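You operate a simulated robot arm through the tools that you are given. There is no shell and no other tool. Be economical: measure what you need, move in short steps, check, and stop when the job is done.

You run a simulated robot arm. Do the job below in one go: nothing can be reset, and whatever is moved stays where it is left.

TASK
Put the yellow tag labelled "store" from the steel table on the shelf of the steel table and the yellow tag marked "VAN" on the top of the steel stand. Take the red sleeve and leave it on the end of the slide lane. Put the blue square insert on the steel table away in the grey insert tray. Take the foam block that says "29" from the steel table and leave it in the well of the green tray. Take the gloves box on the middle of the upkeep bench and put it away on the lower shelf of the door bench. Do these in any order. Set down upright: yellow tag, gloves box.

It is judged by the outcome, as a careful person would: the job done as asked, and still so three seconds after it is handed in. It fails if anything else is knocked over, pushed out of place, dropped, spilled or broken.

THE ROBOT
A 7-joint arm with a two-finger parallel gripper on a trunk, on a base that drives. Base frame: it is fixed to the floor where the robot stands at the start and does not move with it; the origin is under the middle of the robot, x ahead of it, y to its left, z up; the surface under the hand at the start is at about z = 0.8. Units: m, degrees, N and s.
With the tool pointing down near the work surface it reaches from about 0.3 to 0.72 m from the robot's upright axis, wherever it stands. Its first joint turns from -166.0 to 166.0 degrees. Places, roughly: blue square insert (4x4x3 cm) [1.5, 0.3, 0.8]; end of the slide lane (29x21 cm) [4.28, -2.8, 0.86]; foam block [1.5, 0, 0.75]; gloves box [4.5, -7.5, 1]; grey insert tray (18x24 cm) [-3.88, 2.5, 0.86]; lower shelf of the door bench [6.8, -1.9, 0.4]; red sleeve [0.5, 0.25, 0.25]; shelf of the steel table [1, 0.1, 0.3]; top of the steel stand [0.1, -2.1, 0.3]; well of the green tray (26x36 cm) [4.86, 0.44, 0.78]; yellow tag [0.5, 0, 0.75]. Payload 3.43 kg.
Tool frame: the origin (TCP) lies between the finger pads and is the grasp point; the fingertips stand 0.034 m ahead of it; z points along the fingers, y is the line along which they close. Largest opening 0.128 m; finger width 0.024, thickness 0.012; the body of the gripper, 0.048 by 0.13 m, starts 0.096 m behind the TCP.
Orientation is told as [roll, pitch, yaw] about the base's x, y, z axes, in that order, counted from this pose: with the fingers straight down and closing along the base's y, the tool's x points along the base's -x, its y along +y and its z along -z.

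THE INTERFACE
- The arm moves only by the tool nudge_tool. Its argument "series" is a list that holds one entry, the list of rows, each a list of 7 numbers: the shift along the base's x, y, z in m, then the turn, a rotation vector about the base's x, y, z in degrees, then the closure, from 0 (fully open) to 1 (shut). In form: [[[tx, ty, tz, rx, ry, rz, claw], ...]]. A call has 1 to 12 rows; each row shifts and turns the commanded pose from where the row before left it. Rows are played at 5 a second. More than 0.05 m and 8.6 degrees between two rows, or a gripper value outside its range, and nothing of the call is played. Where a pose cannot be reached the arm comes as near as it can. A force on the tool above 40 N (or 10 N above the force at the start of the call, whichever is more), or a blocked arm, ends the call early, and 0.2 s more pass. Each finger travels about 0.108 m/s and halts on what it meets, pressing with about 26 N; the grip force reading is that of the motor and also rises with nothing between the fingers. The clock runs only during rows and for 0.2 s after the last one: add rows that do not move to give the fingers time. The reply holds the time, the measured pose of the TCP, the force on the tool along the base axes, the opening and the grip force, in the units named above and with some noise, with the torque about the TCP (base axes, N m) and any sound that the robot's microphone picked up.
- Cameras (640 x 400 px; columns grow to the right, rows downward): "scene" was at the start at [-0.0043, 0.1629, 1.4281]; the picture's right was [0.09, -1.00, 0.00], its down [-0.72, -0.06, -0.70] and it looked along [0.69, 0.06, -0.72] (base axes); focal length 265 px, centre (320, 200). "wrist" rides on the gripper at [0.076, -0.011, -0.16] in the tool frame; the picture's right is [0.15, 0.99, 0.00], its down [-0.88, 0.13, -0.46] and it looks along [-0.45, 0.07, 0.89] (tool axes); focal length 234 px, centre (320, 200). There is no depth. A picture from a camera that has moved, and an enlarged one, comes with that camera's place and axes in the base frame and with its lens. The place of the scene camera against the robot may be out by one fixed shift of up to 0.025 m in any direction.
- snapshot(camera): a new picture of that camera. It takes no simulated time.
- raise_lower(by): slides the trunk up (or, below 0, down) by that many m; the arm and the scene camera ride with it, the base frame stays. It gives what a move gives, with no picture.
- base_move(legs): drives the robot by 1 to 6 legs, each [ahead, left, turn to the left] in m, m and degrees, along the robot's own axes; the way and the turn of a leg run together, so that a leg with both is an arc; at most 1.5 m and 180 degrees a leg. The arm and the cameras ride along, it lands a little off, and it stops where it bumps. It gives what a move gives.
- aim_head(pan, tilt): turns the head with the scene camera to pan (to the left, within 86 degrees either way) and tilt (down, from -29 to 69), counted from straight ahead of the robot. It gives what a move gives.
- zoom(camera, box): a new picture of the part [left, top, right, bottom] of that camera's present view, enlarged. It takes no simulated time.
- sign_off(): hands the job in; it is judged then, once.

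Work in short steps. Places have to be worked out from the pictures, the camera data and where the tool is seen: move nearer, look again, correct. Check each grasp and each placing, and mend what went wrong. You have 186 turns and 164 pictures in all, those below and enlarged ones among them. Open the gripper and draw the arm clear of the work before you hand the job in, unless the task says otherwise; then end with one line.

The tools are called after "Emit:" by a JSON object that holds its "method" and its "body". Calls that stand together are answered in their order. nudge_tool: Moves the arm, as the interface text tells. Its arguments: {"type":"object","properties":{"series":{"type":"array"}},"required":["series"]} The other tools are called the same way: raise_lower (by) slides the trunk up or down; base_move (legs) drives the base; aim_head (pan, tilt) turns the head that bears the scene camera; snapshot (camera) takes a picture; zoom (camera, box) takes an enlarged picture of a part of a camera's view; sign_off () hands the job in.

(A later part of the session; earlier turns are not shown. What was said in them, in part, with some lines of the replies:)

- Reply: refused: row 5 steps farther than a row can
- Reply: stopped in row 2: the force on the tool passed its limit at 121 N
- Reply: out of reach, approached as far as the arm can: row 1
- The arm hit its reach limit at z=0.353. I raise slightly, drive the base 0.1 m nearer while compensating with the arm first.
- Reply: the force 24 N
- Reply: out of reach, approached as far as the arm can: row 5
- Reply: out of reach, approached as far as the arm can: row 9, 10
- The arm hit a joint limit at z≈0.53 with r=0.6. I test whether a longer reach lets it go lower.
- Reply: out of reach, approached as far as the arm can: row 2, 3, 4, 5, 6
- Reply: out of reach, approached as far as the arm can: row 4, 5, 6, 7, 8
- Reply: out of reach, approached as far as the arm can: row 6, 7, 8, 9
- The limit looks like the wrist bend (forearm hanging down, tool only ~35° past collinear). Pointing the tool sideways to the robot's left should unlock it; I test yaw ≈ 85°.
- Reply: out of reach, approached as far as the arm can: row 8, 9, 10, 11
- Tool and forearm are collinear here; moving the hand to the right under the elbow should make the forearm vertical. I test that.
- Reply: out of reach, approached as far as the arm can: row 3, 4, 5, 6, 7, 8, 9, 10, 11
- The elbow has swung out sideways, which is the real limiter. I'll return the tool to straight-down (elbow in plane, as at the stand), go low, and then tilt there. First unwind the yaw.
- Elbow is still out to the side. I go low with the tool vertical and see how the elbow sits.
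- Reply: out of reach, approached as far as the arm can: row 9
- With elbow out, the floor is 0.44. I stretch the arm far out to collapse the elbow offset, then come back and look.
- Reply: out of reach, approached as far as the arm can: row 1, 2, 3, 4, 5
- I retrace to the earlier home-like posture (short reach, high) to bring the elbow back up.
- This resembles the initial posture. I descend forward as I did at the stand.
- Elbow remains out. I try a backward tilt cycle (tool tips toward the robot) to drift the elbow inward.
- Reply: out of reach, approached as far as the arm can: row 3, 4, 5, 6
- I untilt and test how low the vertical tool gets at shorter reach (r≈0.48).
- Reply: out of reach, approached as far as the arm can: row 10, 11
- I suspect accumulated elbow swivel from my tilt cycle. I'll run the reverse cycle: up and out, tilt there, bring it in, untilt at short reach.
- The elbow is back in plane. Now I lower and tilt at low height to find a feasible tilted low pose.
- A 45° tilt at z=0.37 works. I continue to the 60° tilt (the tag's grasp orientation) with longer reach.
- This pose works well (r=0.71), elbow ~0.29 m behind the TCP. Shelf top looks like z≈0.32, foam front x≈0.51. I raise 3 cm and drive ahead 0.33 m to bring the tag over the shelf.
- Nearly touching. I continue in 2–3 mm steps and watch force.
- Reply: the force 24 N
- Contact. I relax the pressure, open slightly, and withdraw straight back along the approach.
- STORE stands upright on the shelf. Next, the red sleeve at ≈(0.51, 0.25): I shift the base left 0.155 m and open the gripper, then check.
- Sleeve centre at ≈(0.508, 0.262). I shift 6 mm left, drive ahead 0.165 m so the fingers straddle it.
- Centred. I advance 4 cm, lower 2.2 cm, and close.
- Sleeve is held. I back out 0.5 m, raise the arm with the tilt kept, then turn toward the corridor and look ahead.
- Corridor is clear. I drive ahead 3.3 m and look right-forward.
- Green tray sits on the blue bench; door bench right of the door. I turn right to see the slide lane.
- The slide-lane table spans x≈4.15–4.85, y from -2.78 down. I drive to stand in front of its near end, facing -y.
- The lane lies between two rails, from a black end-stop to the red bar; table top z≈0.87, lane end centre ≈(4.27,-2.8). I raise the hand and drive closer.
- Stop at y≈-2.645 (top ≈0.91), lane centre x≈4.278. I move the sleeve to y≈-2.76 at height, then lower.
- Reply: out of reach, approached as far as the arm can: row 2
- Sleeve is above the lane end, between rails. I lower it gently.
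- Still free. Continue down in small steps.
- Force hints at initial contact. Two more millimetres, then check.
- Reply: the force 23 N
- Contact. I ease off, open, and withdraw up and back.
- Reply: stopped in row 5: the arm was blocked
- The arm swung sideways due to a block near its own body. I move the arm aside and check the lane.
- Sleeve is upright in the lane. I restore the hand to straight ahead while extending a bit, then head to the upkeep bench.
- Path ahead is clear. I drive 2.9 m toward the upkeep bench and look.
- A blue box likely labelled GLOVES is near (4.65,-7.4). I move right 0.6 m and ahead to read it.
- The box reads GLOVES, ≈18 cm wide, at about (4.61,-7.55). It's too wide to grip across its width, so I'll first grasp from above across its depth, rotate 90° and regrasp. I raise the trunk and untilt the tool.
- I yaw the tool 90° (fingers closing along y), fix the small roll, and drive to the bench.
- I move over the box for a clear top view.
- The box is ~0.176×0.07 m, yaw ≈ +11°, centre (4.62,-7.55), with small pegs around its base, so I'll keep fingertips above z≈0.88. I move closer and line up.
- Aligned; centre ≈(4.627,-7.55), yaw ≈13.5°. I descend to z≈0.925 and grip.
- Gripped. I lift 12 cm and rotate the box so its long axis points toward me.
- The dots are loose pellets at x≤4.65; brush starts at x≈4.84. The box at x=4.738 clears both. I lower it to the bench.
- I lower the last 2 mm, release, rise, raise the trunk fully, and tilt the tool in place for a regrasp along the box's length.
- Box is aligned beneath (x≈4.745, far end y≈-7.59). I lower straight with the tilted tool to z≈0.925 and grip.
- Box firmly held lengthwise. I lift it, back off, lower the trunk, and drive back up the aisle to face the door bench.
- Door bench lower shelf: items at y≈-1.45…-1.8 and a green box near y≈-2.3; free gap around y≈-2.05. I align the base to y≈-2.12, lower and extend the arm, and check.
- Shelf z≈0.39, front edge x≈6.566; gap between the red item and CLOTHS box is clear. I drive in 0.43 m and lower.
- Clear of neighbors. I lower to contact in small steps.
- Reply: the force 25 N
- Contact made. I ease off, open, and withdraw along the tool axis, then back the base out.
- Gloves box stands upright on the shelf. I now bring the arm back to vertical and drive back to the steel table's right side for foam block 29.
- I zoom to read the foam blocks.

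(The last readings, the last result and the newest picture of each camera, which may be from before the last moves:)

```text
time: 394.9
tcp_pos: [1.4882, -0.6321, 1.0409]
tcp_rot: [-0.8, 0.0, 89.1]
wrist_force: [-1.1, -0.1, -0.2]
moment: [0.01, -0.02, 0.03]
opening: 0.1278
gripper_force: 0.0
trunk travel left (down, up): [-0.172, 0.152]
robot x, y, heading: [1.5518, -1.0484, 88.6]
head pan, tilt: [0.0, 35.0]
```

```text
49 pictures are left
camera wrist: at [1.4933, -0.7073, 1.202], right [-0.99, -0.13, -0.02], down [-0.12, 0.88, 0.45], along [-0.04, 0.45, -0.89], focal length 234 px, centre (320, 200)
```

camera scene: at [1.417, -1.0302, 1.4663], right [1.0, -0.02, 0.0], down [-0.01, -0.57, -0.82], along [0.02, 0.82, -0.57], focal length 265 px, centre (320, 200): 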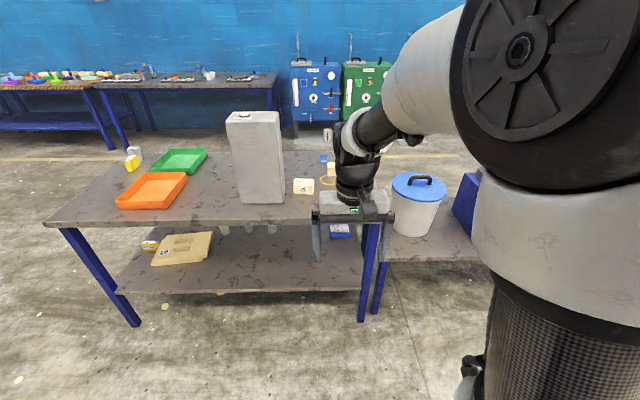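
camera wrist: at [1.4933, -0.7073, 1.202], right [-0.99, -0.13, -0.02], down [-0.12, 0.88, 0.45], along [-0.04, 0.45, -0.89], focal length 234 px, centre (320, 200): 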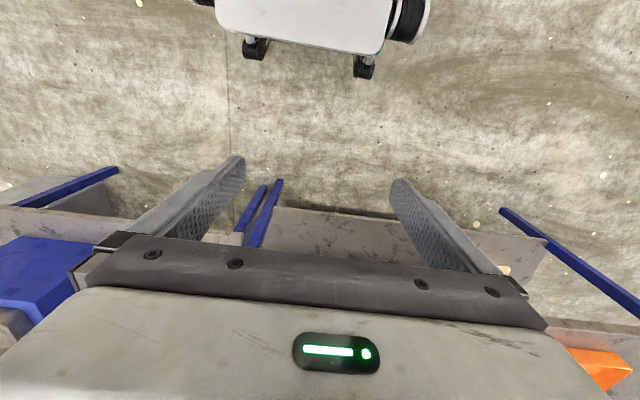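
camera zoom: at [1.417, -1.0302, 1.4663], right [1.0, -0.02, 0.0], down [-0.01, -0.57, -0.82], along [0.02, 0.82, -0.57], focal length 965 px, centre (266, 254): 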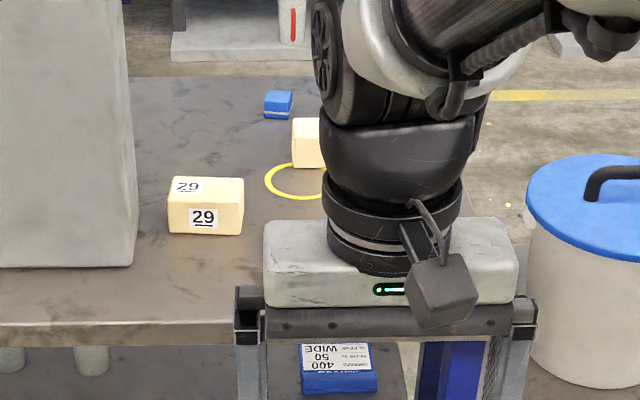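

Block 29 is the near one, ≈(1.38, 0.0), beside the tall column (its right side x≈1.30). I yaw the tool +90° (camera away from the column) and drive in, aiming at x≈1.395.

Emit:
{"method": "nudge_tool", "body": {"series": [[[-0.01, 0, 0.01, 0, 0, 8.5, 0], [-0.01, 0, 0.01, 0, 0, 8.5, 0], [-0.01, 0, 0.01, 0, 0, 8.5, 0], [-0.01, 0, 0.01, 0, 0, 8.5, 0], [-0.01, 0, 0.01, 0, 0, 8.5, 0], [-0.01, 0, 0, 0, 0, 8.5, 0], [-0.01, 0, 0, 0, 0, 8.5, 0], [-0.01, 0, 0, 0, 0, 8.5, 0], [-0.01, 0, 0, 0, 0, 8.5, 0], [0, 0, 0, 0, 0, 8.5, 0], [0, 0, 0, 0, 0, 5.5, 0]]]}}

Emit:
{"method": "base_move", "body": {"legs": [[0.4, 0, 1]]}}

Emit:
{"method": "snapshot", "body": {"camera": "wrist"}}

Emit:
{"method": "aim_head", "body": {"pan": 0, "tilt": 45}}

Emit:
{"method": "snapshot", "body": {"camera": "scene"}}

```text
time: 397.2
tcp_pos: [1.3952, -0.6324, 1.0922]
tcp_rot: [-0.9, 0.0, 179.8]
wrist_force: [-0.4, -0.5, 0.7]
moment: [0.03, -0.02, -0.01]
opening: 0.128
gripper_force: 0.0
trunk travel left (down, up): [-0.172, 0.152]
robot x, y, heading: [1.5479, -1.0482, 88.7]
head pan, tilt: [0.0, 35.0]
```

```text
time: 399.7
tcp_pos: [1.3928, -0.237, 1.0927]
tcp_rot: [-1.0, 0.0, -179.1]
wrist_force: [0.3, 0.7, -0.3]
moment: [-0.03, -0.07, -0.01]
opening: 0.128
gripper_force: 0.1
trunk travel left (down, up): [-0.172, 0.152]
robot x, y, heading: [1.5564, -0.6505, 90.2]
head pan, tilt: [0.0, 35.0]
```

```text
48 pictures are left
camera wrist: at [1.4675, -0.2266, 1.252], right [0.16, -0.99, -0.02], down [-0.88, -0.15, 0.45], along [-0.45, -0.06, -0.89], focal length 234 px, centre (320, 200)
```

wrist: 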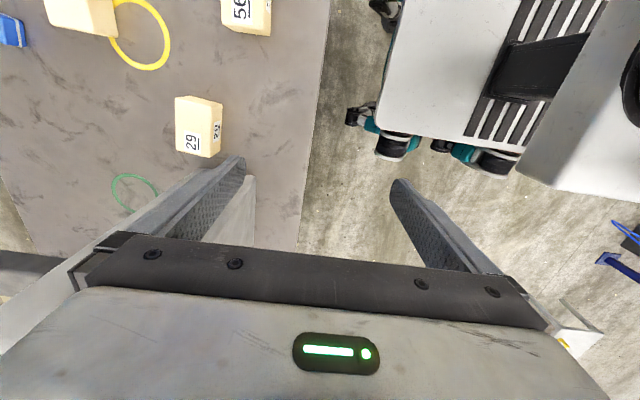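

```text
time: 400.5
tcp_pos: [1.3931, -0.2371, 1.0919]
tcp_rot: [-1.1, 0.1, -179.3]
wrist_force: [0.4, -0.4, -0.7]
moment: [-0.01, 0.07, 0.01]
opening: 0.1281
gripper_force: 0.1
trunk travel left (down, up): [-0.172, 0.152]
robot x, y, heading: [1.5562, -0.6453, 89.6]
head pan, tilt: [0.0, 45.0]
```

```text
47 pictures are left
camera scene: at [1.4215, -0.6413, 1.4515], right [1.0, 0.0, 0.0], down [0.0, -0.71, -0.71], along [0.0, 0.71, -0.71], focal length 265 px, centre (320, 200)
```

scene: 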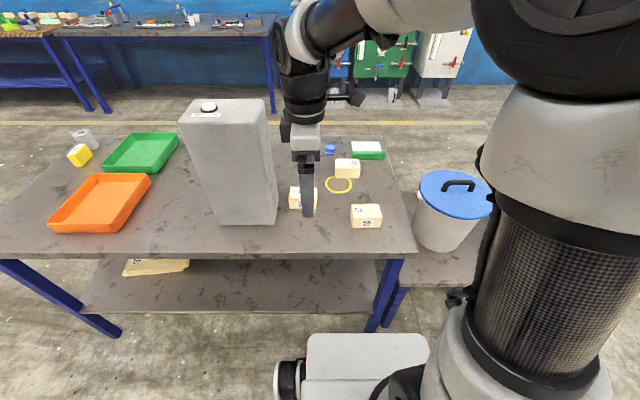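

Block 29 spans x 1.314–1.409, y -0.055–0. I move above (1.37,-0.027) and descend partway.

Emit:
{"method": "nudge_tool", "body": {"series": [[[-0.003, 0.045, 0, 0, 0, 0, 0], [-0.003, 0.045, 0, 0, 0, 0, 0], [-0.003, 0.045, 0, 0, 0, 0, 0], [-0.003, 0.045, 0, 0, 0, -1, 0], [-0.01, 0.03, -0.03, 0, 0, -1, 0], [0, 0, -0.045, 0, 0, 0, 0], [0, 0, -0.045, 0, 0, 0, 0], [0, 0, 0, 0, 0, 0, 0]]]}}

Emit:
{"method": "snapshot", "body": {"camera": "wrist"}}

Emit:
{"method": "zoom", "body": {"camera": "scene", "box": [170, 20, 430, 240]}}

```text
time: 402.3
tcp_pos: [1.3701, -0.0267, 0.9712]
tcp_rot: [-1.0, 0.0, 178.7]
wrist_force: [-0.2, -0.5, -0.1]
moment: [-0.01, -0.02, 0.03]
opening: 0.1282
gripper_force: 0.0
trunk travel left (down, up): [-0.172, 0.152]
robot x, y, heading: [1.5571, -0.6498, 90.0]
head pan, tilt: [0.0, 45.0]
```

```text
46 pictures are left
camera wrist: at [1.4453, -0.0183, 1.1314], right [0.13, -0.99, -0.02], down [-0.88, -0.12, 0.45], along [-0.45, -0.04, -0.89], focal length 234 px, centre (320, 200)
```

wrist: 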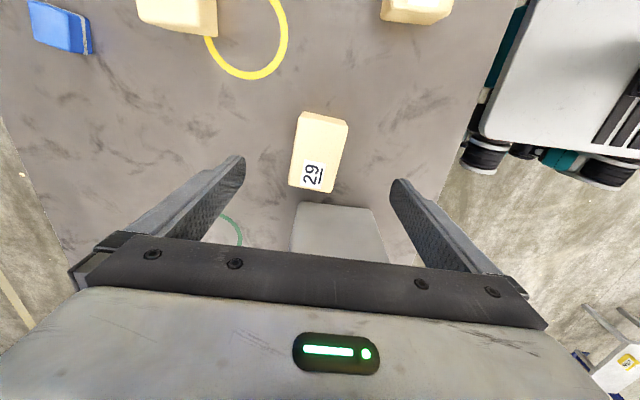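

```text
1.82 times, centred on (300, 130) of scene
camera zoom: at [1.4215, -0.6411, 1.4514], right [1.0, 0.0, 0.0], down [0.0, -0.71, -0.71], along [0.0, 0.71, -0.71], focal length 483 px, centre (356, 327)
```

zoom: 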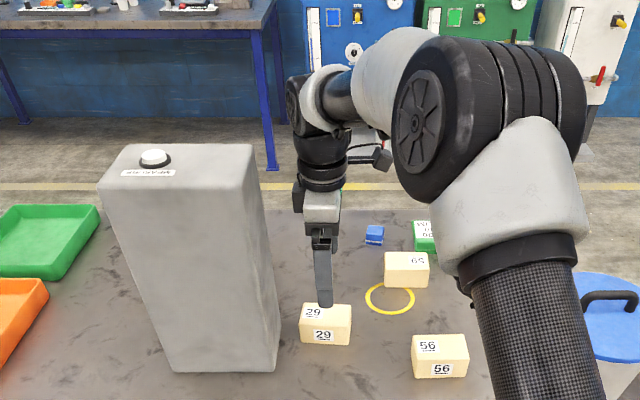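

Well aligned. I descend to z≈0.848 and close.

Emit:
{"method": "nudge_tool", "body": {"series": [[[0, 0.005, -0.04, 0, 0, 0, 0.1], [0, 0, -0.04, 0, 0, 0, 0.1], [0, 0, -0.042, 0, 0, 0, 0.1], [0, 0, 0, 0, 0, 0, 0.4], [0, 0, 0, 0, 0, 0, 0.8], [0, 0, 0, 0, 0, 0, 0.8], [0, 0, 0, 0, 0, 0, 0.8]]]}}

Emit:
{"method": "nudge_tool", "body": {"series": [[[0, 0, 0.04, 0, 0, 0, 0.8], [0, 0, 0.045, 0, 0, 0, 0.8], [0, 0, 0.045, 0, 0, 0, 0.8], [0, 0, 0.045, 0, 0, 0, 0.8], [0, 0, 0.045, 0, 0, 0, 0.8], [0, -0.04, 0, 0, 0, 0, 0.8], [0, -0.04, 0, 0, 0, 0, 0.8], [0, -0.04, 0, 0, 0, 0, 0.8], [0, -0.04, 0, 0, 0, 0, 0.8]]]}}

Emit:
{"method": "snapshot", "body": {"camera": "wrist"}}

```text
time: 403.9
tcp_pos: [1.3694, -0.0229, 0.8494]
tcp_rot: [-1.0, 0.1, 178.8]
wrist_force: [0.0, 0.3, 1.9]
moment: [-0.02, 0.0, -0.01]
opening: 0.0589
gripper_force: 26.1
trunk travel left (down, up): [-0.172, 0.152]
robot x, y, heading: [1.5547, -0.6449, 89.9]
head pan, tilt: [0.0, 45.0]
```

```text
time: 405.9
tcp_pos: [1.3698, -0.1832, 1.07]
tcp_rot: [-1.0, 0.0, 178.8]
wrist_force: [-0.2, 0.8, -0.4]
moment: [-0.02, 0.02, 0.02]
opening: 0.0589
gripper_force: 25.9
trunk travel left (down, up): [-0.172, 0.152]
robot x, y, heading: [1.5545, -0.6459, 90.0]
head pan, tilt: [0.0, 45.0]
```

```text
44 pictures are left
camera wrist: at [1.4462, -0.1751, 1.2298], right [0.13, -0.99, -0.02], down [-0.88, -0.12, 0.45], along [-0.45, -0.04, -0.89], focal length 234 px, centre (320, 200)
```

wrist: 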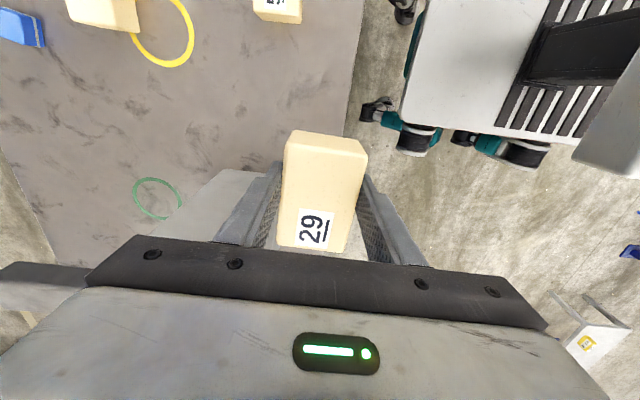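

Block 29 is held. I back off, strafe right along the corridor and go toward the green tray's bench end.

Emit:
{"method": "base_move", "body": {"legs": [[-0.5, 0, 0], [0, -1.5, 0], [0, -1.5, 0], [0, -0.48, 0], [0.6, 0, 0]]}}

Emit:
{"method": "aim_head", "body": {"pan": 0, "tilt": 35}}

Emit:
{"method": "snapshot", "body": {"camera": "scene"}}

```text
time: 444.8
tcp_pos: [4.8494, -0.0655, 1.0697]
tcp_rot: [-1.0, 0.0, 178.9]
wrist_force: [-0.4, -0.9, -0.4]
moment: [-0.03, -0.02, -0.02]
opening: 0.0589
gripper_force: 26.0
trunk travel left (down, up): [-0.172, 0.152]
robot x, y, heading: [5.0348, -0.5327, 90.2]
head pan, tilt: [0.0, 45.0]
```

```text
time: 445.6
tcp_pos: [4.8508, -0.0654, 1.0704]
tcp_rot: [-1.1, -0.1, 178.9]
wrist_force: [0.5, 0.7, 0.4]
moment: [-0.02, 0.01, -0.01]
opening: 0.0588
gripper_force: 26.3
trunk travel left (down, up): [-0.172, 0.152]
robot x, y, heading: [5.037, -0.5323, 90.0]
head pan, tilt: [0.0, 35.0]
```

```text
43 pictures are left
camera scene: at [4.902, -0.5178, 1.4662], right [1.0, 0.0, 0.0], down [0.0, -0.57, -0.82], along [0.0, 0.82, -0.57], focal length 265 px, centre (320, 200)
```

scene: 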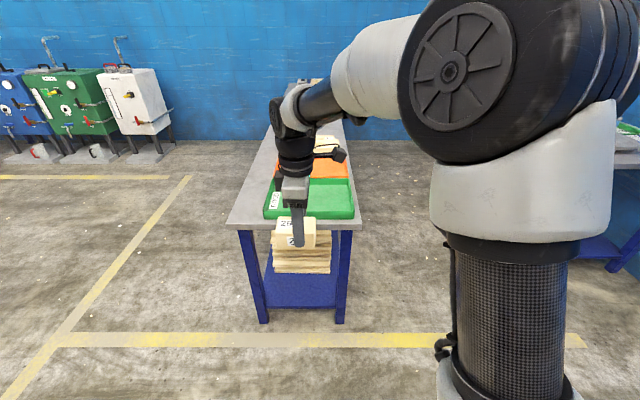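

Tray spans about x 4.69–5.06, y 0.30–0.56. I drive ahead 0.3 m and extend above it.

Emit:
{"method": "base_move", "body": {"legs": [[0.3, 0, 0]]}}

Emit:
{"method": "nudge_tool", "body": {"series": [[[0.005, 0.045, 0, 0, 0, 0, 0.8], [0.005, 0.045, 0, 0, 0, 0, 0.8], [0.005, 0.045, 0, 0, 0, 0, 0.8], [0.005, 0.045, 0, 0, 0, 0, 0.8], [0, 0, 0, 0, 0, 0, 0.8]]]}}

Emit:
{"method": "snapshot", "body": {"camera": "wrist"}}

Emit:
{"method": "snapshot", "body": {"camera": "scene"}}

```text
time: 447.6
tcp_pos: [4.8508, 0.2331, 1.0713]
tcp_rot: [-1.0, 0.0, 178.9]
wrist_force: [0.3, -0.4, -0.4]
moment: [0.01, 0.01, 0.02]
opening: 0.0587
gripper_force: 25.7
trunk travel left (down, up): [-0.172, 0.152]
robot x, y, heading: [5.0368, -0.2358, 90.3]
head pan, tilt: [0.0, 35.0]
```

```text
time: 448.8
tcp_pos: [4.8718, 0.4128, 1.0681]
tcp_rot: [-1.0, 0.0, 179.0]
wrist_force: [0.2, 0.7, 0.1]
moment: [-0.03, 0.0, -0.01]
opening: 0.0588
gripper_force: 26.4
trunk travel left (down, up): [-0.172, 0.152]
robot x, y, heading: [5.0363, -0.2323, 89.7]
head pan, tilt: [0.0, 35.0]
```

```text
42 pictures are left
camera wrist: at [4.9467, 0.4208, 1.2286], right [0.13, -0.99, -0.02], down [-0.88, -0.12, 0.45], along [-0.45, -0.04, -0.89], focal length 234 px, centre (320, 200)
```

wrist: 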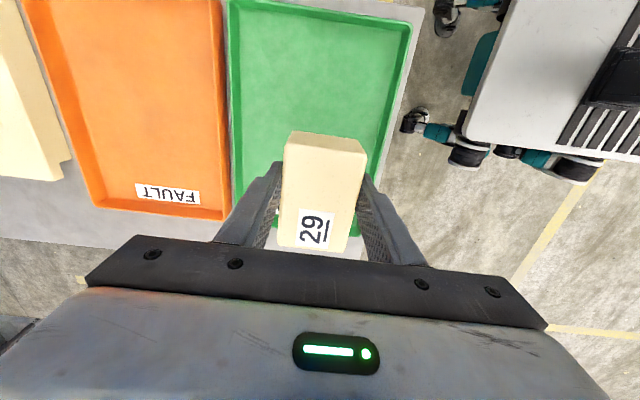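

```text
41 pictures are left
camera scene: at [4.9017, -0.2184, 1.4663], right [1.0, 0.0, 0.0], down [0.0, -0.57, -0.82], along [0.0, 0.82, -0.57], focal length 265 px, centre (320, 200)
```

scene: 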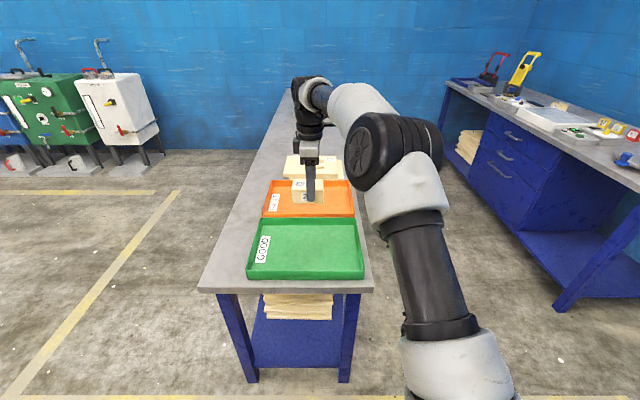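

The block is above the tray; I centre it (y +0.025) and lower to about z≈0.85, then in small steps.

Emit:
{"method": "nudge_tool", "body": {"series": [[[0, 0.025, -0.03, 0, 0, 0, 0.8], [0, 0, -0.045, 0, 0, 0, 0.8], [0, 0, -0.045, 0, 0, 0, 0.8], [0, 0, -0.045, 0, 0, 0, 0.8], [0, 0, -0.04, 0, 0, 0, 0.8], [0, 0, -0.01, 0, 0, 0, 0.8], [0, 0, -0.005, 0, 0, 0, 0.8], [0, 0, 0, 0, 0, 0, 0.8]]]}}

Emit:
{"method": "snapshot", "body": {"camera": "wrist"}}

```text
time: 450.6
tcp_pos: [4.8707, 0.4375, 0.8504]
tcp_rot: [-1.0, 0.0, 178.9]
wrist_force: [0.5, -0.8, -0.9]
moment: [0.01, -0.02, 0.02]
opening: 0.0587
gripper_force: 25.6
trunk travel left (down, up): [-0.172, 0.152]
robot x, y, heading: [5.0382, -0.2383, 90.2]
head pan, tilt: [0.0, 35.0]
```

```text
40 pictures are left
camera wrist: at [4.9458, 0.4464, 1.0101], right [0.13, -0.99, -0.02], down [-0.88, -0.12, 0.45], along [-0.45, -0.04, -0.89], focal length 234 px, centre (320, 200)
```

wrist: 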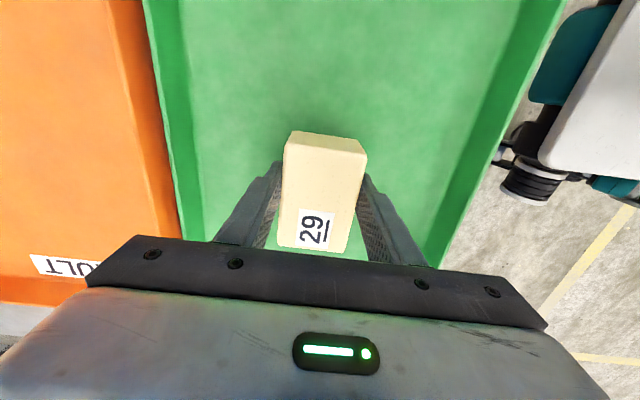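

Inside the tray footprint. I lower in small steps to contact.

Emit:
{"method": "nudge_tool", "body": {"series": [[[0, 0, -0.005, 0, 0, 0, 0.8], [0, 0, -0.005, 0, 0, 0, 0.8], [0, 0, -0.004, 0, 0, 0, 0.8], [0, 0, -0.003, 0, 0, 0, 0.8], [0, 0, 0, 0, 0, 0, 0.8]]]}}

```text
time: 451.8
tcp_pos: [4.8703, 0.4389, 0.8357]
tcp_rot: [-1.3, -0.2, 178.8]
wrist_force: [1.0, -0.8, 22.4]
moment: [-0.69, 0.03, 0.01]
opening: 0.0594
gripper_force: 26.1
trunk travel left (down, up): [-0.172, 0.152]
robot x, y, heading: [5.0381, -0.2317, 89.8]
head pan, tilt: [0.0, 35.0]
```

Contact. I ease off, open and rise.

Emit:
{"method": "nudge_tool", "body": {"series": [[[0, 0, 0.003, 0, 0, 0, 0.8], [0, 0, 0, 0, 0, 0, 0.4], [0, 0, 0, 0, 0, 0, 0.2], [0, 0, 0, 0, 0, 0, 0.2], [0, 0, 0.03, 0, 0, 0, 0.2], [0, 0, 0.045, 0, 0, 0, 0.2], [0, 0, 0.045, 0, 0, 0, 0.2], [0, 0, 0.045, 0, 0, 0, 0.2], [0, 0, 0.045, 0, 0, 0, 0.2], [0, -0.04, 0, 0, 0, 0, 0], [0, -0.04, 0, 0, 0, 0, 0], [0, -0.04, 0, 0, 0, 0, 0]]]}}

Emit:
{"method": "snapshot", "body": {"camera": "wrist"}}

```text
time: 454.4
tcp_pos: [4.8708, 0.3183, 1.0458]
tcp_rot: [-1.1, 0.0, 178.8]
wrist_force: [0.0, 0.7, 0.4]
moment: [0.0, -0.02, 0.05]
opening: 0.1278
gripper_force: 0.0
trunk travel left (down, up): [-0.172, 0.152]
robot x, y, heading: [5.0344, -0.2333, 90.0]
head pan, tilt: [0.0, 35.0]
```

```text
39 pictures are left
camera wrist: at [4.946, 0.3251, 1.2054], right [0.13, -0.99, -0.02], down [-0.88, -0.12, 0.45], along [-0.45, -0.04, -0.89], focal length 234 px, centre (320, 200)
```

wrist: 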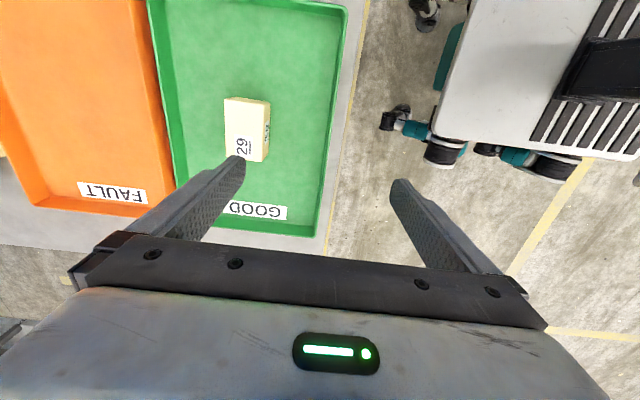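

Block 29 lies in the GOOD green tray. Next, the blue insert near (1.48,0.30), to be approached from the table's left side. I route around the far end, then look.

Emit:
{"method": "base_move", "body": {"legs": [[-0.25, 0, 0], [0, 1.18, 0], [1.5, 0, 0], [0.3, 0, 0], [0, 0, 90]]}}

Emit:
{"method": "aim_head", "body": {"pan": 10, "tilt": 30}}

Emit:
{"method": "snapshot", "body": {"camera": "scene"}}

```text
time: 480.0
tcp_pos: [3.2804, 1.1358, 1.0458]
tcp_rot: [-1.0, 0.0, -90.8]
wrist_force: [0.8, 0.2, 0.5]
moment: [0.01, -0.05, 0.0]
opening: 0.1279
gripper_force: 0.2
trunk travel left (down, up): [-0.172, 0.152]
robot x, y, heading: [3.8288, 1.3021, -179.8]
head pan, tilt: [0.0, 35.0]
```

```text
time: 480.7
tcp_pos: [3.2804, 1.1361, 1.045]
tcp_rot: [-1.1, 0.0, -90.9]
wrist_force: [-0.5, -0.4, 0.8]
moment: [-0.01, 0.01, -0.01]
opening: 0.128
gripper_force: 0.0
trunk travel left (down, up): [-0.172, 0.152]
robot x, y, heading: [3.8307, 1.3045, -179.8]
head pan, tilt: [10.0, 30.0]
```

```text
38 pictures are left
camera scene: at [3.8377, 1.1646, 1.474], right [-0.18, 0.98, 0.0], down [0.49, 0.09, -0.87], along [-0.85, -0.15, -0.5], focal length 265 px, centre (320, 200)
```

scene: 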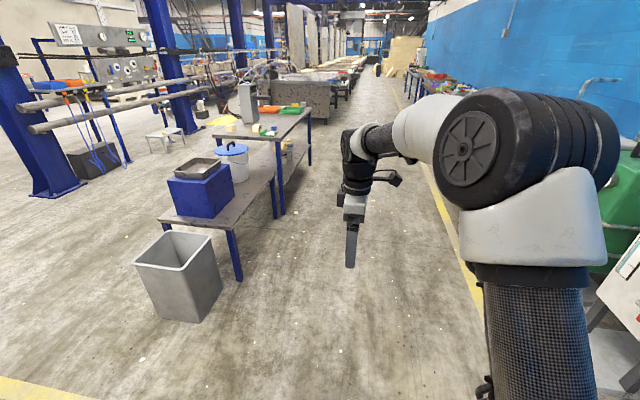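

Path is clear. I drive to x≈1.5, turn to face the table's left side.

Emit:
{"method": "base_move", "body": {"legs": [[1.5, 0, -0.3], [0.8, 0, 0], [0, 0, 90], [0.2, 0, 0]]}}

Emit:
{"method": "aim_head", "body": {"pan": 0, "tilt": 40}}

Emit:
{"method": "snapshot", "body": {"camera": "scene"}}

Emit:
{"method": "snapshot", "body": {"camera": "wrist"}}

```text
time: 497.1
tcp_pos: [1.7063, 0.5487, 1.0452]
tcp_rot: [-1.1, 0.0, -1.2]
wrist_force: [0.5, 0.8, -0.5]
moment: [-0.02, -0.02, 0.04]
opening: 0.1281
gripper_force: 0.0
trunk travel left (down, up): [-0.172, 0.152]
robot x, y, heading: [1.5392, 1.0997, -90.3]
head pan, tilt: [10.0, 30.0]
```

```text
time: 497.8
tcp_pos: [1.7053, 0.5494, 1.0452]
tcp_rot: [-1.0, 0.0, -1.2]
wrist_force: [-0.5, 0.2, 0.0]
moment: [0.0, -0.02, -0.02]
opening: 0.1281
gripper_force: 0.1
trunk travel left (down, up): [-0.172, 0.152]
robot x, y, heading: [1.5384, 1.0979, -90.1]
head pan, tilt: [0.0, 40.0]
```

```text
37 pictures are left
camera scene: at [1.6865, 1.1211, 1.4587], right [-1.0, 0.0, 0.0], down [0.0, 0.64, -0.77], along [0.0, -0.77, -0.64], focal length 265 px, centre (320, 200)
```

scene: 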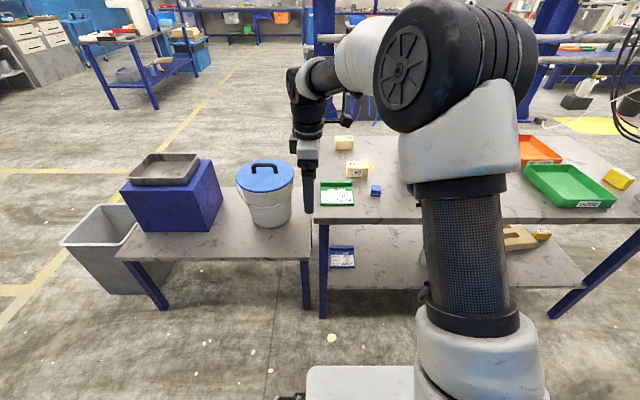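

```text
36 pictures are left
camera wrist: at [1.6291, 0.5433, 1.2054], right [-0.13, 0.99, -0.02], down [0.88, 0.12, 0.45], along [0.45, 0.04, -0.89], focal length 234 px, centre (320, 200)
```

wrist: 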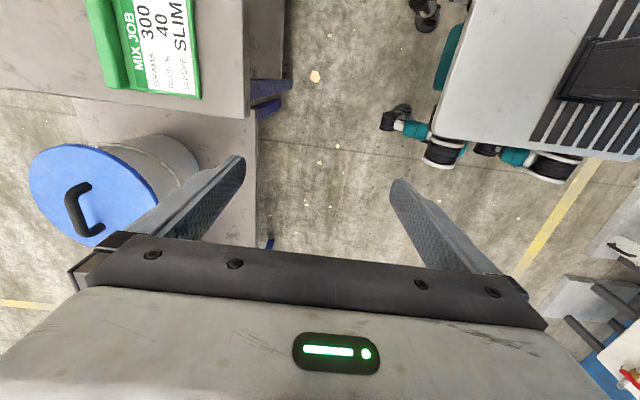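

Insert at ≈(1.45, 0.30). I drive 0.2 m closer, move the hand over it with a narrowed opening, and look.

Emit:
{"method": "base_move", "body": {"legs": [[0.2, 0, 0]]}}

Emit:
{"method": "nudge_tool", "body": {"series": [[[-0.042, 0, 0, 0, 1, 0, 0.2], [-0.042, 0, 0, 0, 0, 0.6, 0.3], [-0.042, -0.01, 0, 0, 0, 0.6, 0.4], [-0.042, -0.01, 0, 0, 0, 0, 0.4], [-0.042, -0.01, 0, 0, 0, 0, 0.4], [-0.042, -0.01, -0.03, 0, 0, 0, 0.4], [0, 0, -0.04, 0, 0, 0, 0.4], [0, 0, 0, 0, 0, 0, 0.4]]]}}

Emit:
{"method": "snapshot", "body": {"camera": "wrist"}}

```text
time: 499.4
tcp_pos: [1.7054, 0.3501, 1.0457]
tcp_rot: [-0.8, 0.0, -1.3]
wrist_force: [0.2, 0.2, 0.1]
moment: [0.01, -0.02, 0.03]
opening: 0.1282
gripper_force: 0.1
trunk travel left (down, up): [-0.172, 0.152]
robot x, y, heading: [1.5387, 0.9006, -90.0]
head pan, tilt: [0.0, 40.0]
```

```text
refused: row 6 steps farther than a row can; nothing moved
```

```text
35 pictures are left
camera wrist: at [1.6281, 0.3437, 1.2054], right [-0.12, 0.99, -0.02], down [0.88, 0.12, 0.45], along [0.45, 0.04, -0.89], focal length 234 px, centre (320, 200)
```

wrist: 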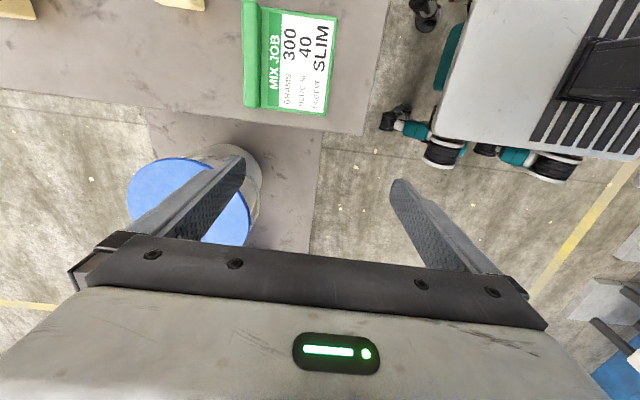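

A row was too big. I redo with smaller steps.

Emit:
{"method": "nudge_tool", "body": {"series": [[[-0.042, 0, 0, 0.8, 0, 0, 0.2], [-0.042, 0, 0, 0, 0, 1.2, 0.3], [-0.042, -0.01, 0, 0, 0, 0, 0.4], [-0.042, -0.01, 0, 0, 0, 0, 0.4], [-0.042, -0.01, 0, 0, 0, 0, 0.4], [-0.04, -0.01, -0.02, 0, 0, 0, 0.4], [0, 0, -0.045, 0, 0, 0, 0.4], [0, 0, 0, 0, 0, 0, 0.4]]]}}

Emit:
{"method": "snapshot", "body": {"camera": "wrist"}}

```text
time: 501.2
tcp_pos: [1.4531, 0.3093, 0.9801]
tcp_rot: [-0.1, 0.0, -0.1]
wrist_force: [-0.2, -0.8, -0.1]
moment: [0.03, -0.02, 0.02]
opening: 0.0767
gripper_force: 0.1
trunk travel left (down, up): [-0.172, 0.152]
robot x, y, heading: [1.542, 0.9001, -90.1]
head pan, tilt: [0.0, 40.0]
```

```text
34 pictures are left
camera wrist: at [1.3768, 0.2998, 1.14], right [-0.14, 0.99, 0.0], down [0.88, 0.13, 0.46], along [0.45, 0.06, -0.89], focal length 234 px, centre (320, 200)
```

wrist: 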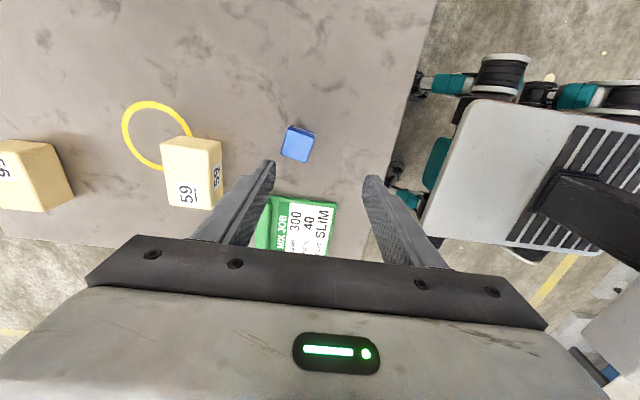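

Insert at ≈(1.448, 0.279), yaw ≈ -10°. I align and descend halfway for a check.

Emit:
{"method": "nudge_tool", "body": {"series": [[[-0.005, -0.03, 0, 0, 0, -5, 0.4], [0, 0, -0.03, 0, 0, -5, 0.4], [0, 0, -0.04, 0, 0, 0, 0.4], [0, 0, 0, 0, 0, 0, 0.4]]]}}

Emit:
{"method": "snapshot", "body": {"camera": "wrist"}}

```text
time: 502.2
tcp_pos: [1.4491, 0.2791, 0.9092]
tcp_rot: [-0.1, 0.0, -10.1]
wrist_force: [0.1, 0.0, 0.5]
moment: [-0.01, 0.01, 0.02]
opening: 0.0769
gripper_force: 0.0
trunk travel left (down, up): [-0.172, 0.152]
robot x, y, heading: [1.5421, 0.9036, -90.1]
head pan, tilt: [0.0, 40.0]
```

```text
33 pictures are left
camera wrist: at [1.3718, 0.282, 1.0696], right [0.03, 1.0, 0.0], down [0.89, -0.02, 0.46], along [0.46, -0.02, -0.89], focal length 234 px, centre (320, 200)
```

wrist: 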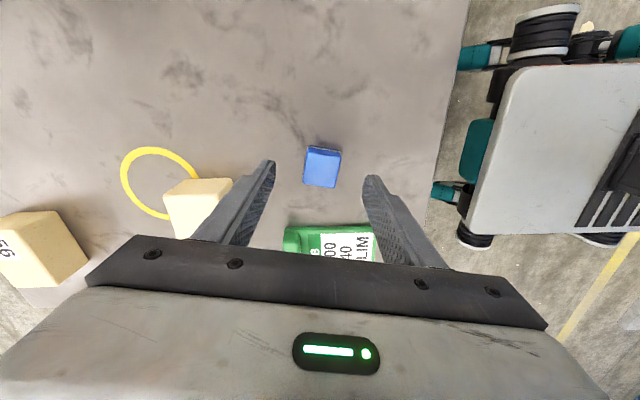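

Centred. I descend to z≈0.843 and grip.

Emit:
{"method": "nudge_tool", "body": {"series": [[[0, 0.001, -0.035, 0, 0, 0, 0.4], [0, 0, -0.03, 0, 0, 0, 0.4], [0, 0, 0, 0, 0, 0, 0.6], [0, 0, 0, 0, 0, 0, 0.85], [0, 0, 0, 0, 0, 0, 0.85], [0, 0, 0, 0, 0, 0, 0.85]]]}}

Emit:
{"method": "nudge_tool", "body": {"series": [[[0, 0, 0.04, 0, 0, 0, 0.85], [0, 0, 0.045, 0, 0, 0, 0.85], [0, 0, 0.045, 0, 0, 0, 0.85], [0, 0, 0.045, 0, 0, 0, 0.85], [0, 0.04, 0.02, 0, 0, 0, 0.85], [0, 0.04, 0, 0, 0, 0, 0.85]]]}}

Emit:
{"method": "snapshot", "body": {"camera": "wrist"}}

```text
time: 503.6
tcp_pos: [1.4496, 0.28, 0.8455]
tcp_rot: [-0.1, 0.0, -10.0]
wrist_force: [0.2, -0.5, 1.1]
moment: [0.02, -0.06, 0.0]
opening: 0.037
gripper_force: 25.9
trunk travel left (down, up): [-0.172, 0.152]
robot x, y, heading: [1.5395, 0.9032, -90.1]
head pan, tilt: [0.0, 40.0]
```

```text
time: 505.0
tcp_pos: [1.4501, 0.3596, 1.0418]
tcp_rot: [-0.2, 0.1, -10.1]
wrist_force: [0.5, -0.8, 0.3]
moment: [-0.03, 0.02, -0.01]
opening: 0.0371
gripper_force: 26.5
trunk travel left (down, up): [-0.172, 0.152]
robot x, y, heading: [1.5417, 0.9023, -89.8]
head pan, tilt: [0.0, 40.0]
```

```text
32 pictures are left
camera wrist: at [1.3728, 0.3636, 1.2012], right [0.03, 1.0, 0.0], down [0.89, -0.02, 0.46], along [0.46, -0.02, -0.89], focal length 234 px, centre (320, 200)
```

wrist: 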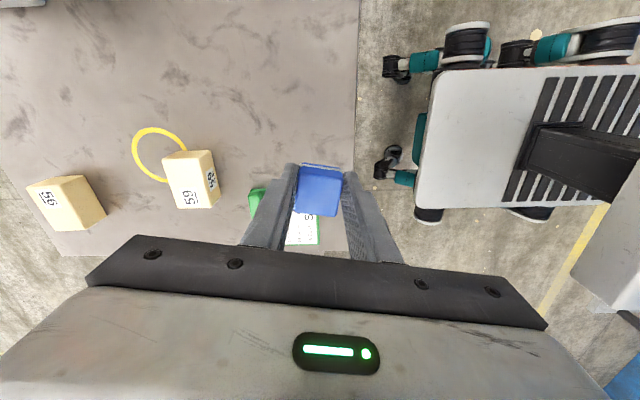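

Insert is held. I back off, turn toward -x and drive 3 m along the corridor, then look ahead.

Emit:
{"method": "base_move", "body": {"legs": [[-0.25, 0, 0], [0, 0, -90], [1.5, 0, 0], [1.5, 0, 0]]}}

Emit:
{"method": "aim_head", "body": {"pan": -5, "tilt": 25}}

Emit:
{"method": "snapshot", "body": {"camera": "scene"}}

```text
time: 524.9
tcp_pos: [-2.014, 1.2021, 1.0408]
tcp_rot: [-0.2, 0.0, -99.7]
wrist_force: [0.6, -0.2, -0.2]
moment: [0.01, -0.01, 0.04]
opening: 0.0367
gripper_force: 26.1
trunk travel left (down, up): [-0.172, 0.152]
robot x, y, heading: [-1.4728, 1.1184, -179.7]
head pan, tilt: [0.0, 40.0]
```

```text
time: 525.6
tcp_pos: [-2.0138, 1.2029, 1.0414]
tcp_rot: [-0.3, -0.1, -99.5]
wrist_force: [0.0, 0.5, -0.6]
moment: [0.02, 0.01, 0.03]
opening: 0.0369
gripper_force: 25.9
trunk travel left (down, up): [-0.172, 0.152]
robot x, y, heading: [-1.4733, 1.1164, -179.5]
head pan, tilt: [-5.0, 25.0]
```

```text
31 pictures are left
camera scene: at [-1.4675, 1.0018, 1.482], right [0.08, 1.0, 0.0], down [0.42, -0.03, -0.91], along [-0.9, 0.07, -0.42], focal length 265 px, centre (320, 200)
```

scene: 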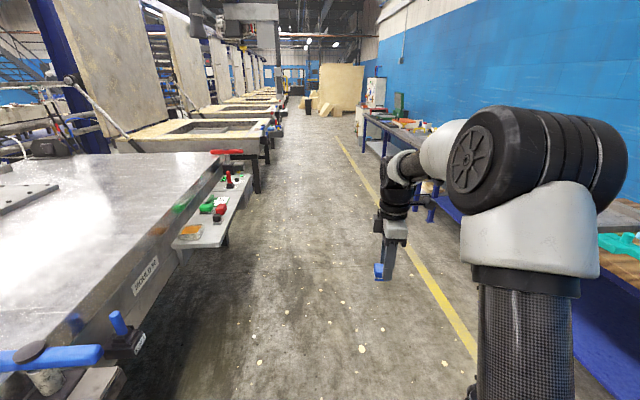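

The wall bench is on the right. I drive 2.3 m more, turn right to face it, and look.

Emit:
{"method": "base_move", "body": {"legs": [[1.5, 0, 0], [0.85, 0, 0], [0, 0, -90]]}}

Emit:
{"method": "aim_head", "body": {"pan": 0, "tilt": 30}}

Emit:
{"method": "snapshot", "body": {"camera": "scene"}}

```text
time: 541.2
tcp_pos: [-3.7386, 1.6311, 1.0412]
tcp_rot: [-0.2, 0.0, 170.1]
wrist_force: [0.0, 0.5, -1.0]
moment: [-0.04, 0.0, -0.01]
opening: 0.0369
gripper_force: 26.5
trunk travel left (down, up): [-0.172, 0.152]
robot x, y, heading: [-3.828, 1.0886, 90.2]
head pan, tilt: [-5.0, 25.0]
```

```text
time: 541.8
tcp_pos: [-3.7399, 1.6312, 1.0405]
tcp_rot: [-0.2, 0.0, 170.1]
wrist_force: [0.8, -0.1, -1.1]
moment: [0.01, -0.02, -0.03]
opening: 0.037
gripper_force: 26.9
trunk travel left (down, up): [-0.172, 0.152]
robot x, y, heading: [-3.8255, 1.0889, 90.2]
head pan, tilt: [0.0, 30.0]
```

```text
30 pictures are left
camera scene: at [-3.9618, 1.1068, 1.4741], right [1.0, 0.0, 0.0], down [0.0, -0.5, -0.87], along [0.0, 0.87, -0.5], focal length 265 px, centre (320, 200)
```

scene: 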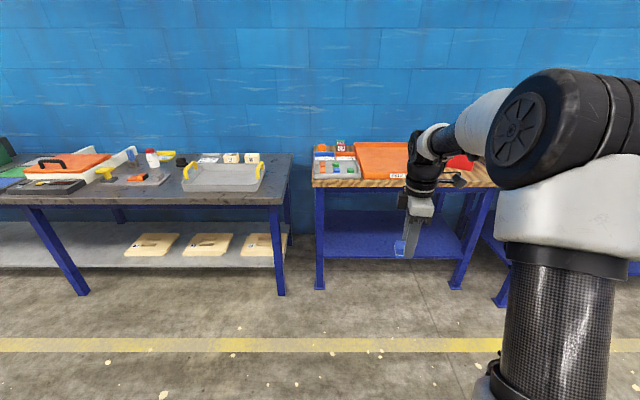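

I zoom on the tray with coloured inserts.

Emit:
{"method": "zoom", "body": {"camera": "scene", "box": [290, 125, 430, 205]}}

```text
4.57 times, centred on (360, 165) of scene
camera zoom: at [-3.9618, 1.1068, 1.4741], right [1.0, 0.0, 0.0], down [0.0, -0.5, -0.87], along [0.0, 0.87, -0.5], focal length 1213 px, centre (137, 360)
```

zoom: 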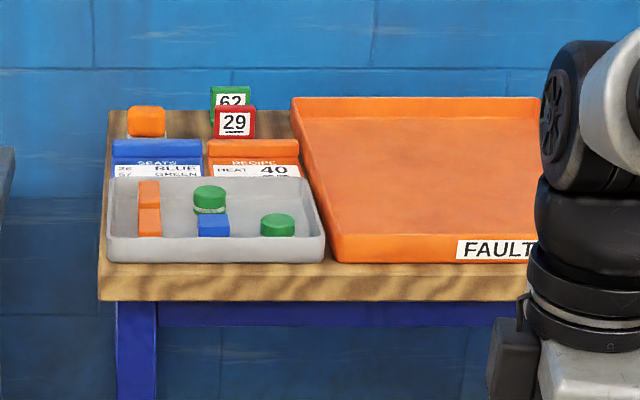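

Tray ≈ x -3.98…-3.73, y 2.42…2.65; free spot at back right (≈ -3.78, 2.585). I drive 0.8 m ahead and look from the wrist.

Emit:
{"method": "base_move", "body": {"legs": [[0.8, 0, 0]]}}

Emit:
{"method": "snapshot", "body": {"camera": "wrist"}}

Emit:
{"method": "aim_head", "body": {"pan": 0, "tilt": 45}}

Emit:
{"method": "snapshot", "body": {"camera": "scene"}}

```text
time: 546.1
tcp_pos: [-3.7375, 2.4331, 1.0396]
tcp_rot: [-0.1, 0.0, 170.0]
wrist_force: [-0.3, 0.1, -0.5]
moment: [0.01, -0.04, -0.01]
opening: 0.037
gripper_force: 26.2
trunk travel left (down, up): [-0.172, 0.152]
robot x, y, heading: [-3.8266, 1.8911, 89.6]
head pan, tilt: [0.0, 30.0]
```

```text
28 pictures are left
camera wrist: at [-3.661, 2.4308, 1.2008], right [-0.03, -1.0, 0.0], down [-0.89, 0.02, 0.46], along [-0.46, 0.02, -0.89], focal length 234 px, centre (320, 200)
```

wrist: 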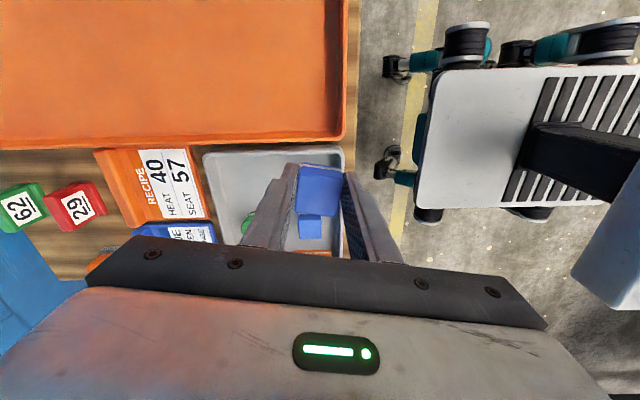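

```text
time: 546.9
tcp_pos: [-3.7364, 2.4325, 1.04]
tcp_rot: [-0.3, 0.0, 170.1]
wrist_force: [-0.6, 0.2, -0.9]
moment: [0.01, 0.0, 0.01]
opening: 0.0371
gripper_force: 25.6
trunk travel left (down, up): [-0.172, 0.152]
robot x, y, heading: [-3.8271, 1.8906, 89.8]
head pan, tilt: [0.0, 45.0]
```

```text
27 pictures are left
camera scene: at [-3.9616, 1.8991, 1.4515], right [1.0, 0.0, 0.0], down [0.0, -0.71, -0.71], along [0.0, 0.71, -0.71], focal length 265 px, centre (320, 200)
```

scene: 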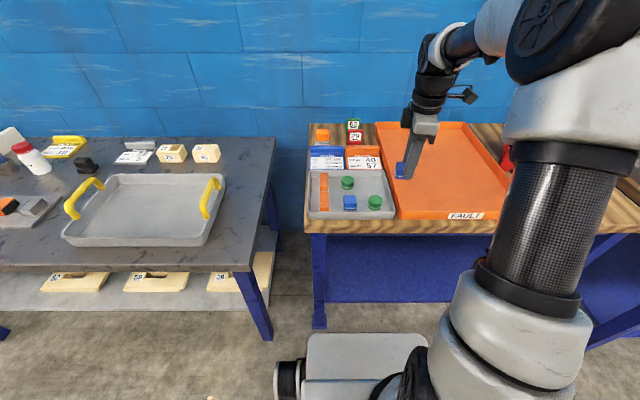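

Combining views (wrist frame is exact), the free spot is ≈(-3.797, 2.53) between green pieces and walls. I move above it at z≈0.97 and check.

Emit:
{"method": "nudge_tool", "body": {"series": [[[-0.03, 0.035, 0, 0, 0, 0, 0.85], [-0.03, 0.035, 0, 0, 0, 0, 0.85], [0, 0.027, -0.03, 0, 0, 0, 0.85], [0, 0, -0.04, 0, 0, 0, 0.85], [0, 0, 0, 0, 0, 0, 0.85]]]}}

Emit:
{"method": "snapshot", "body": {"camera": "wrist"}}

Emit:
{"method": "zoom", "body": {"camera": "scene", "box": [290, 110, 450, 230]}}

```text
time: 548.1
tcp_pos: [-3.7966, 2.5294, 0.9712]
tcp_rot: [-0.2, 0.0, 169.9]
wrist_force: [-0.2, 0.4, -0.7]
moment: [0.03, -0.02, -0.02]
opening: 0.0369
gripper_force: 26.0
trunk travel left (down, up): [-0.172, 0.152]
robot x, y, heading: [-3.8286, 1.8888, 90.0]
head pan, tilt: [0.0, 45.0]
```

```text
26 pictures are left
camera wrist: at [-3.7206, 2.5281, 1.131], right [-0.03, -1.0, 0.0], down [-0.89, 0.02, 0.46], along [-0.46, 0.02, -0.89], focal length 234 px, centre (320, 200)
```

wrist: 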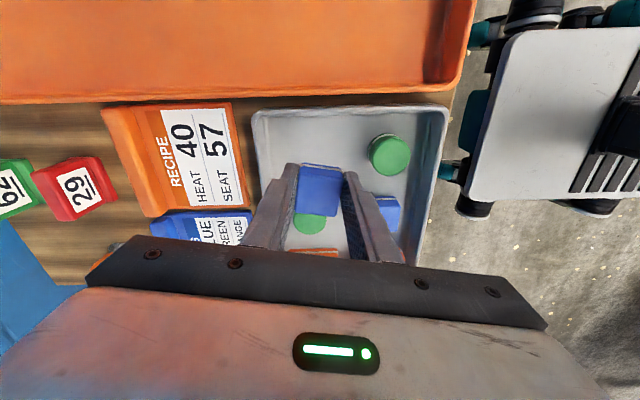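

```text
3.33 times, centred on (370, 170) of scene
camera zoom: at [-3.9616, 1.8991, 1.4514], right [1.0, 0.0, 0.0], down [0.0, -0.71, -0.71], along [0.0, 0.71, -0.71], focal length 885 px, centre (153, 300)
```

zoom: 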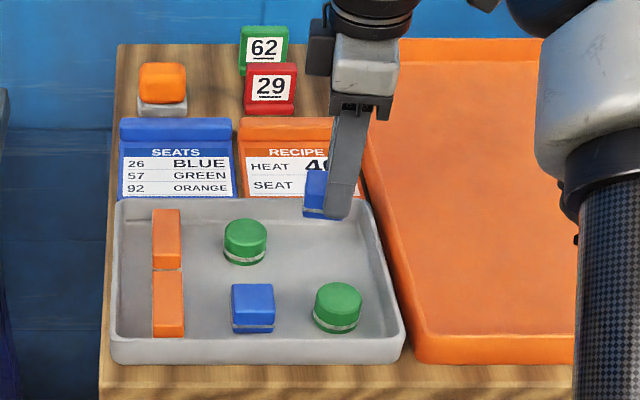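

Projected landing spot is centred between the wall and green pieces. I lower gradually.

Emit:
{"method": "nudge_tool", "body": {"series": [[[0, 0, -0.03, 0, 0, 0, 0.85], [0, 0, -0.015, 0, 0, 0, 0.85], [0, 0, -0.006, 0, 0, 0, 0.85], [0, 0, 0, 0, 0, 0, 0.85]]]}}

Emit:
{"method": "snapshot", "body": {"camera": "wrist"}}

```text
time: 549.1
tcp_pos: [-3.7972, 2.5296, 0.9199]
tcp_rot: [-0.2, 0.0, 170.1]
wrist_force: [-0.2, 0.0, 0.4]
moment: [0.02, 0.0, 0.01]
opening: 0.037
gripper_force: 26.3
trunk travel left (down, up): [-0.172, 0.152]
robot x, y, heading: [-3.8265, 1.8897, 89.8]
head pan, tilt: [0.0, 45.0]
```

```text
24 pictures are left
camera wrist: at [-3.7207, 2.528, 1.0798], right [-0.03, -1.0, 0.0], down [-0.89, 0.02, 0.46], along [-0.45, 0.02, -0.89], focal length 234 px, centre (320, 200)
```

wrist: 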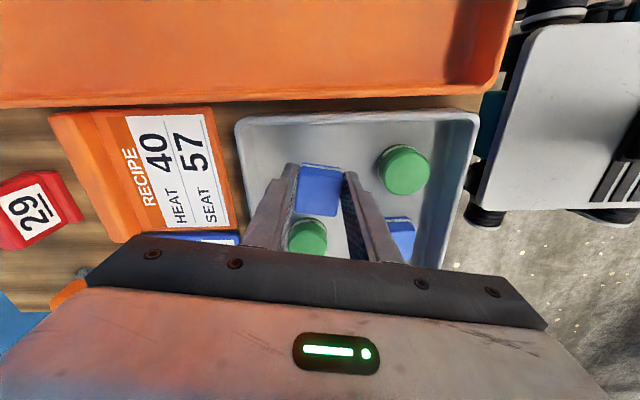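

Emit:
{"method": "nudge_tool", "body": {"series": [[[0, 0, -0.005, 0, 0, 0, 0.85], [0, 0, -0.004, 0, 0, 0, 0.85], [0, 0, -0.003, 0, 0, 0, 0.85], [0, 0, 0, 0, 0, 0, 0.85]]]}}

```text
time: 550.1
tcp_pos: [-3.7974, 2.5303, 0.9073]
tcp_rot: [-0.3, 0.0, 170.1]
wrist_force: [0.9, -0.4, -0.7]
moment: [0.0, 0.03, -0.02]
opening: 0.0372
gripper_force: 25.8
trunk travel left (down, up): [-0.172, 0.152]
robot x, y, heading: [-3.8251, 1.8885, 90.3]
head pan, tilt: [0.0, 45.0]
```

No contact yet; continuing in small steps.

Emit:
{"method": "nudge_tool", "body": {"series": [[[0, 0, -0.003, 0, 0, 0, 0.85], [0, 0, -0.003, 0, 0, 0, 0.85], [0, 0, -0.003, 0, 0, 0, 0.85], [0, 0, 0, 0, 0, 0, 0.85]]]}}

```text
time: 551.1
tcp_pos: [-3.7963, 2.5307, 0.9014]
tcp_rot: [-0.4, 0.0, 169.8]
wrist_force: [-0.4, -2.4, 16.7]
moment: [-0.21, 0.27, 0.06]
opening: 0.0372
gripper_force: 26.5
trunk travel left (down, up): [-0.172, 0.152]
robot x, y, heading: [-3.8273, 1.8919, 90.1]
head pan, tilt: [0.0, 45.0]
```

Contact (16.7 N). I ease up, open only slightly, and rise.

Emit:
{"method": "nudge_tool", "body": {"series": [[[0, 0, 0.003, 0, 0, 0, 0.85], [0, 0, 0, 0, 0, 0, 0.62], [0, 0, 0, 0, 0, 0, 0.6], [0, 0, 0, 0, 0, 0, 0.6], [0, 0, 0.02, 0, 0, 0, 0.6], [0, 0, 0.04, 0, 0, 0, 0.6], [0, 0, 0.045, 0, 0, 0, 0.6], [0, 0, 0.045, 0, 0, 0, 0.6], [0, -0.03, 0.03, 0, 0, 0, 0.4], [0, -0.04, 0, 0, 0, 0, 0.2], [0, -0.04, 0, 0, 0, 0, 0]]]}}

Emit:
{"method": "snapshot", "body": {"camera": "wrist"}}

Emit:
{"method": "zoom", "body": {"camera": "scene", "box": [290, 110, 450, 230]}}

```text
time: 553.5
tcp_pos: [-3.797, 2.4203, 1.0816]
tcp_rot: [-0.3, 0.0, 170.0]
wrist_force: [-0.2, 0.6, -1.1]
moment: [-0.02, -0.05, -0.01]
opening: 0.1283
gripper_force: 0.1
trunk travel left (down, up): [-0.172, 0.152]
robot x, y, heading: [-3.8275, 1.8941, 89.6]
head pan, tilt: [0.0, 45.0]
```

```text
23 pictures are left
camera wrist: at [-3.7208, 2.4176, 1.2417], right [-0.03, -1.0, 0.0], down [-0.89, 0.02, 0.46], along [-0.46, 0.02, -0.89], focal length 234 px, centre (320, 200)
```

wrist: 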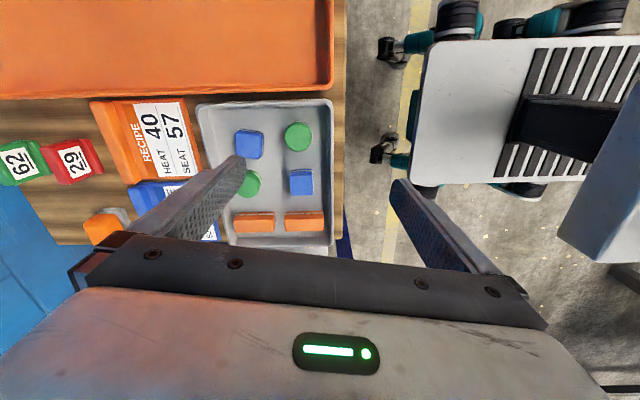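

```text
3.33 times, centred on (370, 170) of scene
camera zoom: at [-3.9616, 1.899, 1.4514], right [1.0, 0.0, 0.0], down [0.0, -0.71, -0.71], along [0.0, 0.71, -0.71], focal length 885 px, centre (153, 300)
```

zoom: 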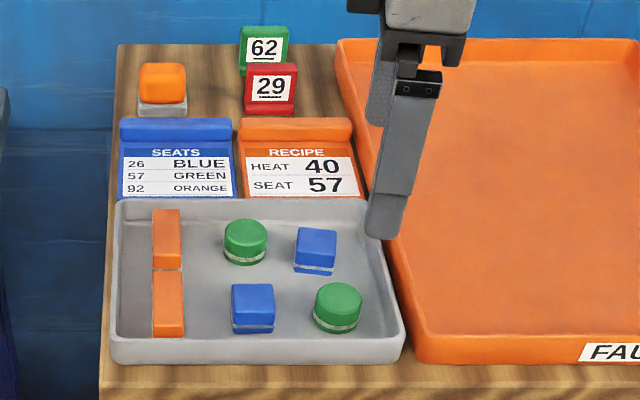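

The insert rests in the tray beside the others. All items are placed; I back the robot clear of the bench.

Emit:
{"method": "base_move", "body": {"legs": [[-0.5, 0, 0]]}}

```text
time: 556.4
tcp_pos: [-3.7981, 1.9293, 1.0817]
tcp_rot: [-0.2, 0.0, 170.1]
wrist_force: [-0.4, -0.2, 0.2]
moment: [-0.03, 0.0, 0.01]
opening: 0.1278
gripper_force: 0.0
trunk travel left (down, up): [-0.172, 0.152]
robot x, y, heading: [-3.8255, 1.4026, 90.0]
head pan, tilt: [0.0, 45.0]
```

The gripper is open and the arm is clear, so I hand the job in.

Emit:
{"method": "sign_off", "body": {}}

```text
The job is handed in.
```

All six items are where you asked, with both yellow tags and the gloves box set down upright; one slip was that the arm bumped the valve (121 N) hanging over the steel stand, though in the pictures afterwards its handle was in the same position.
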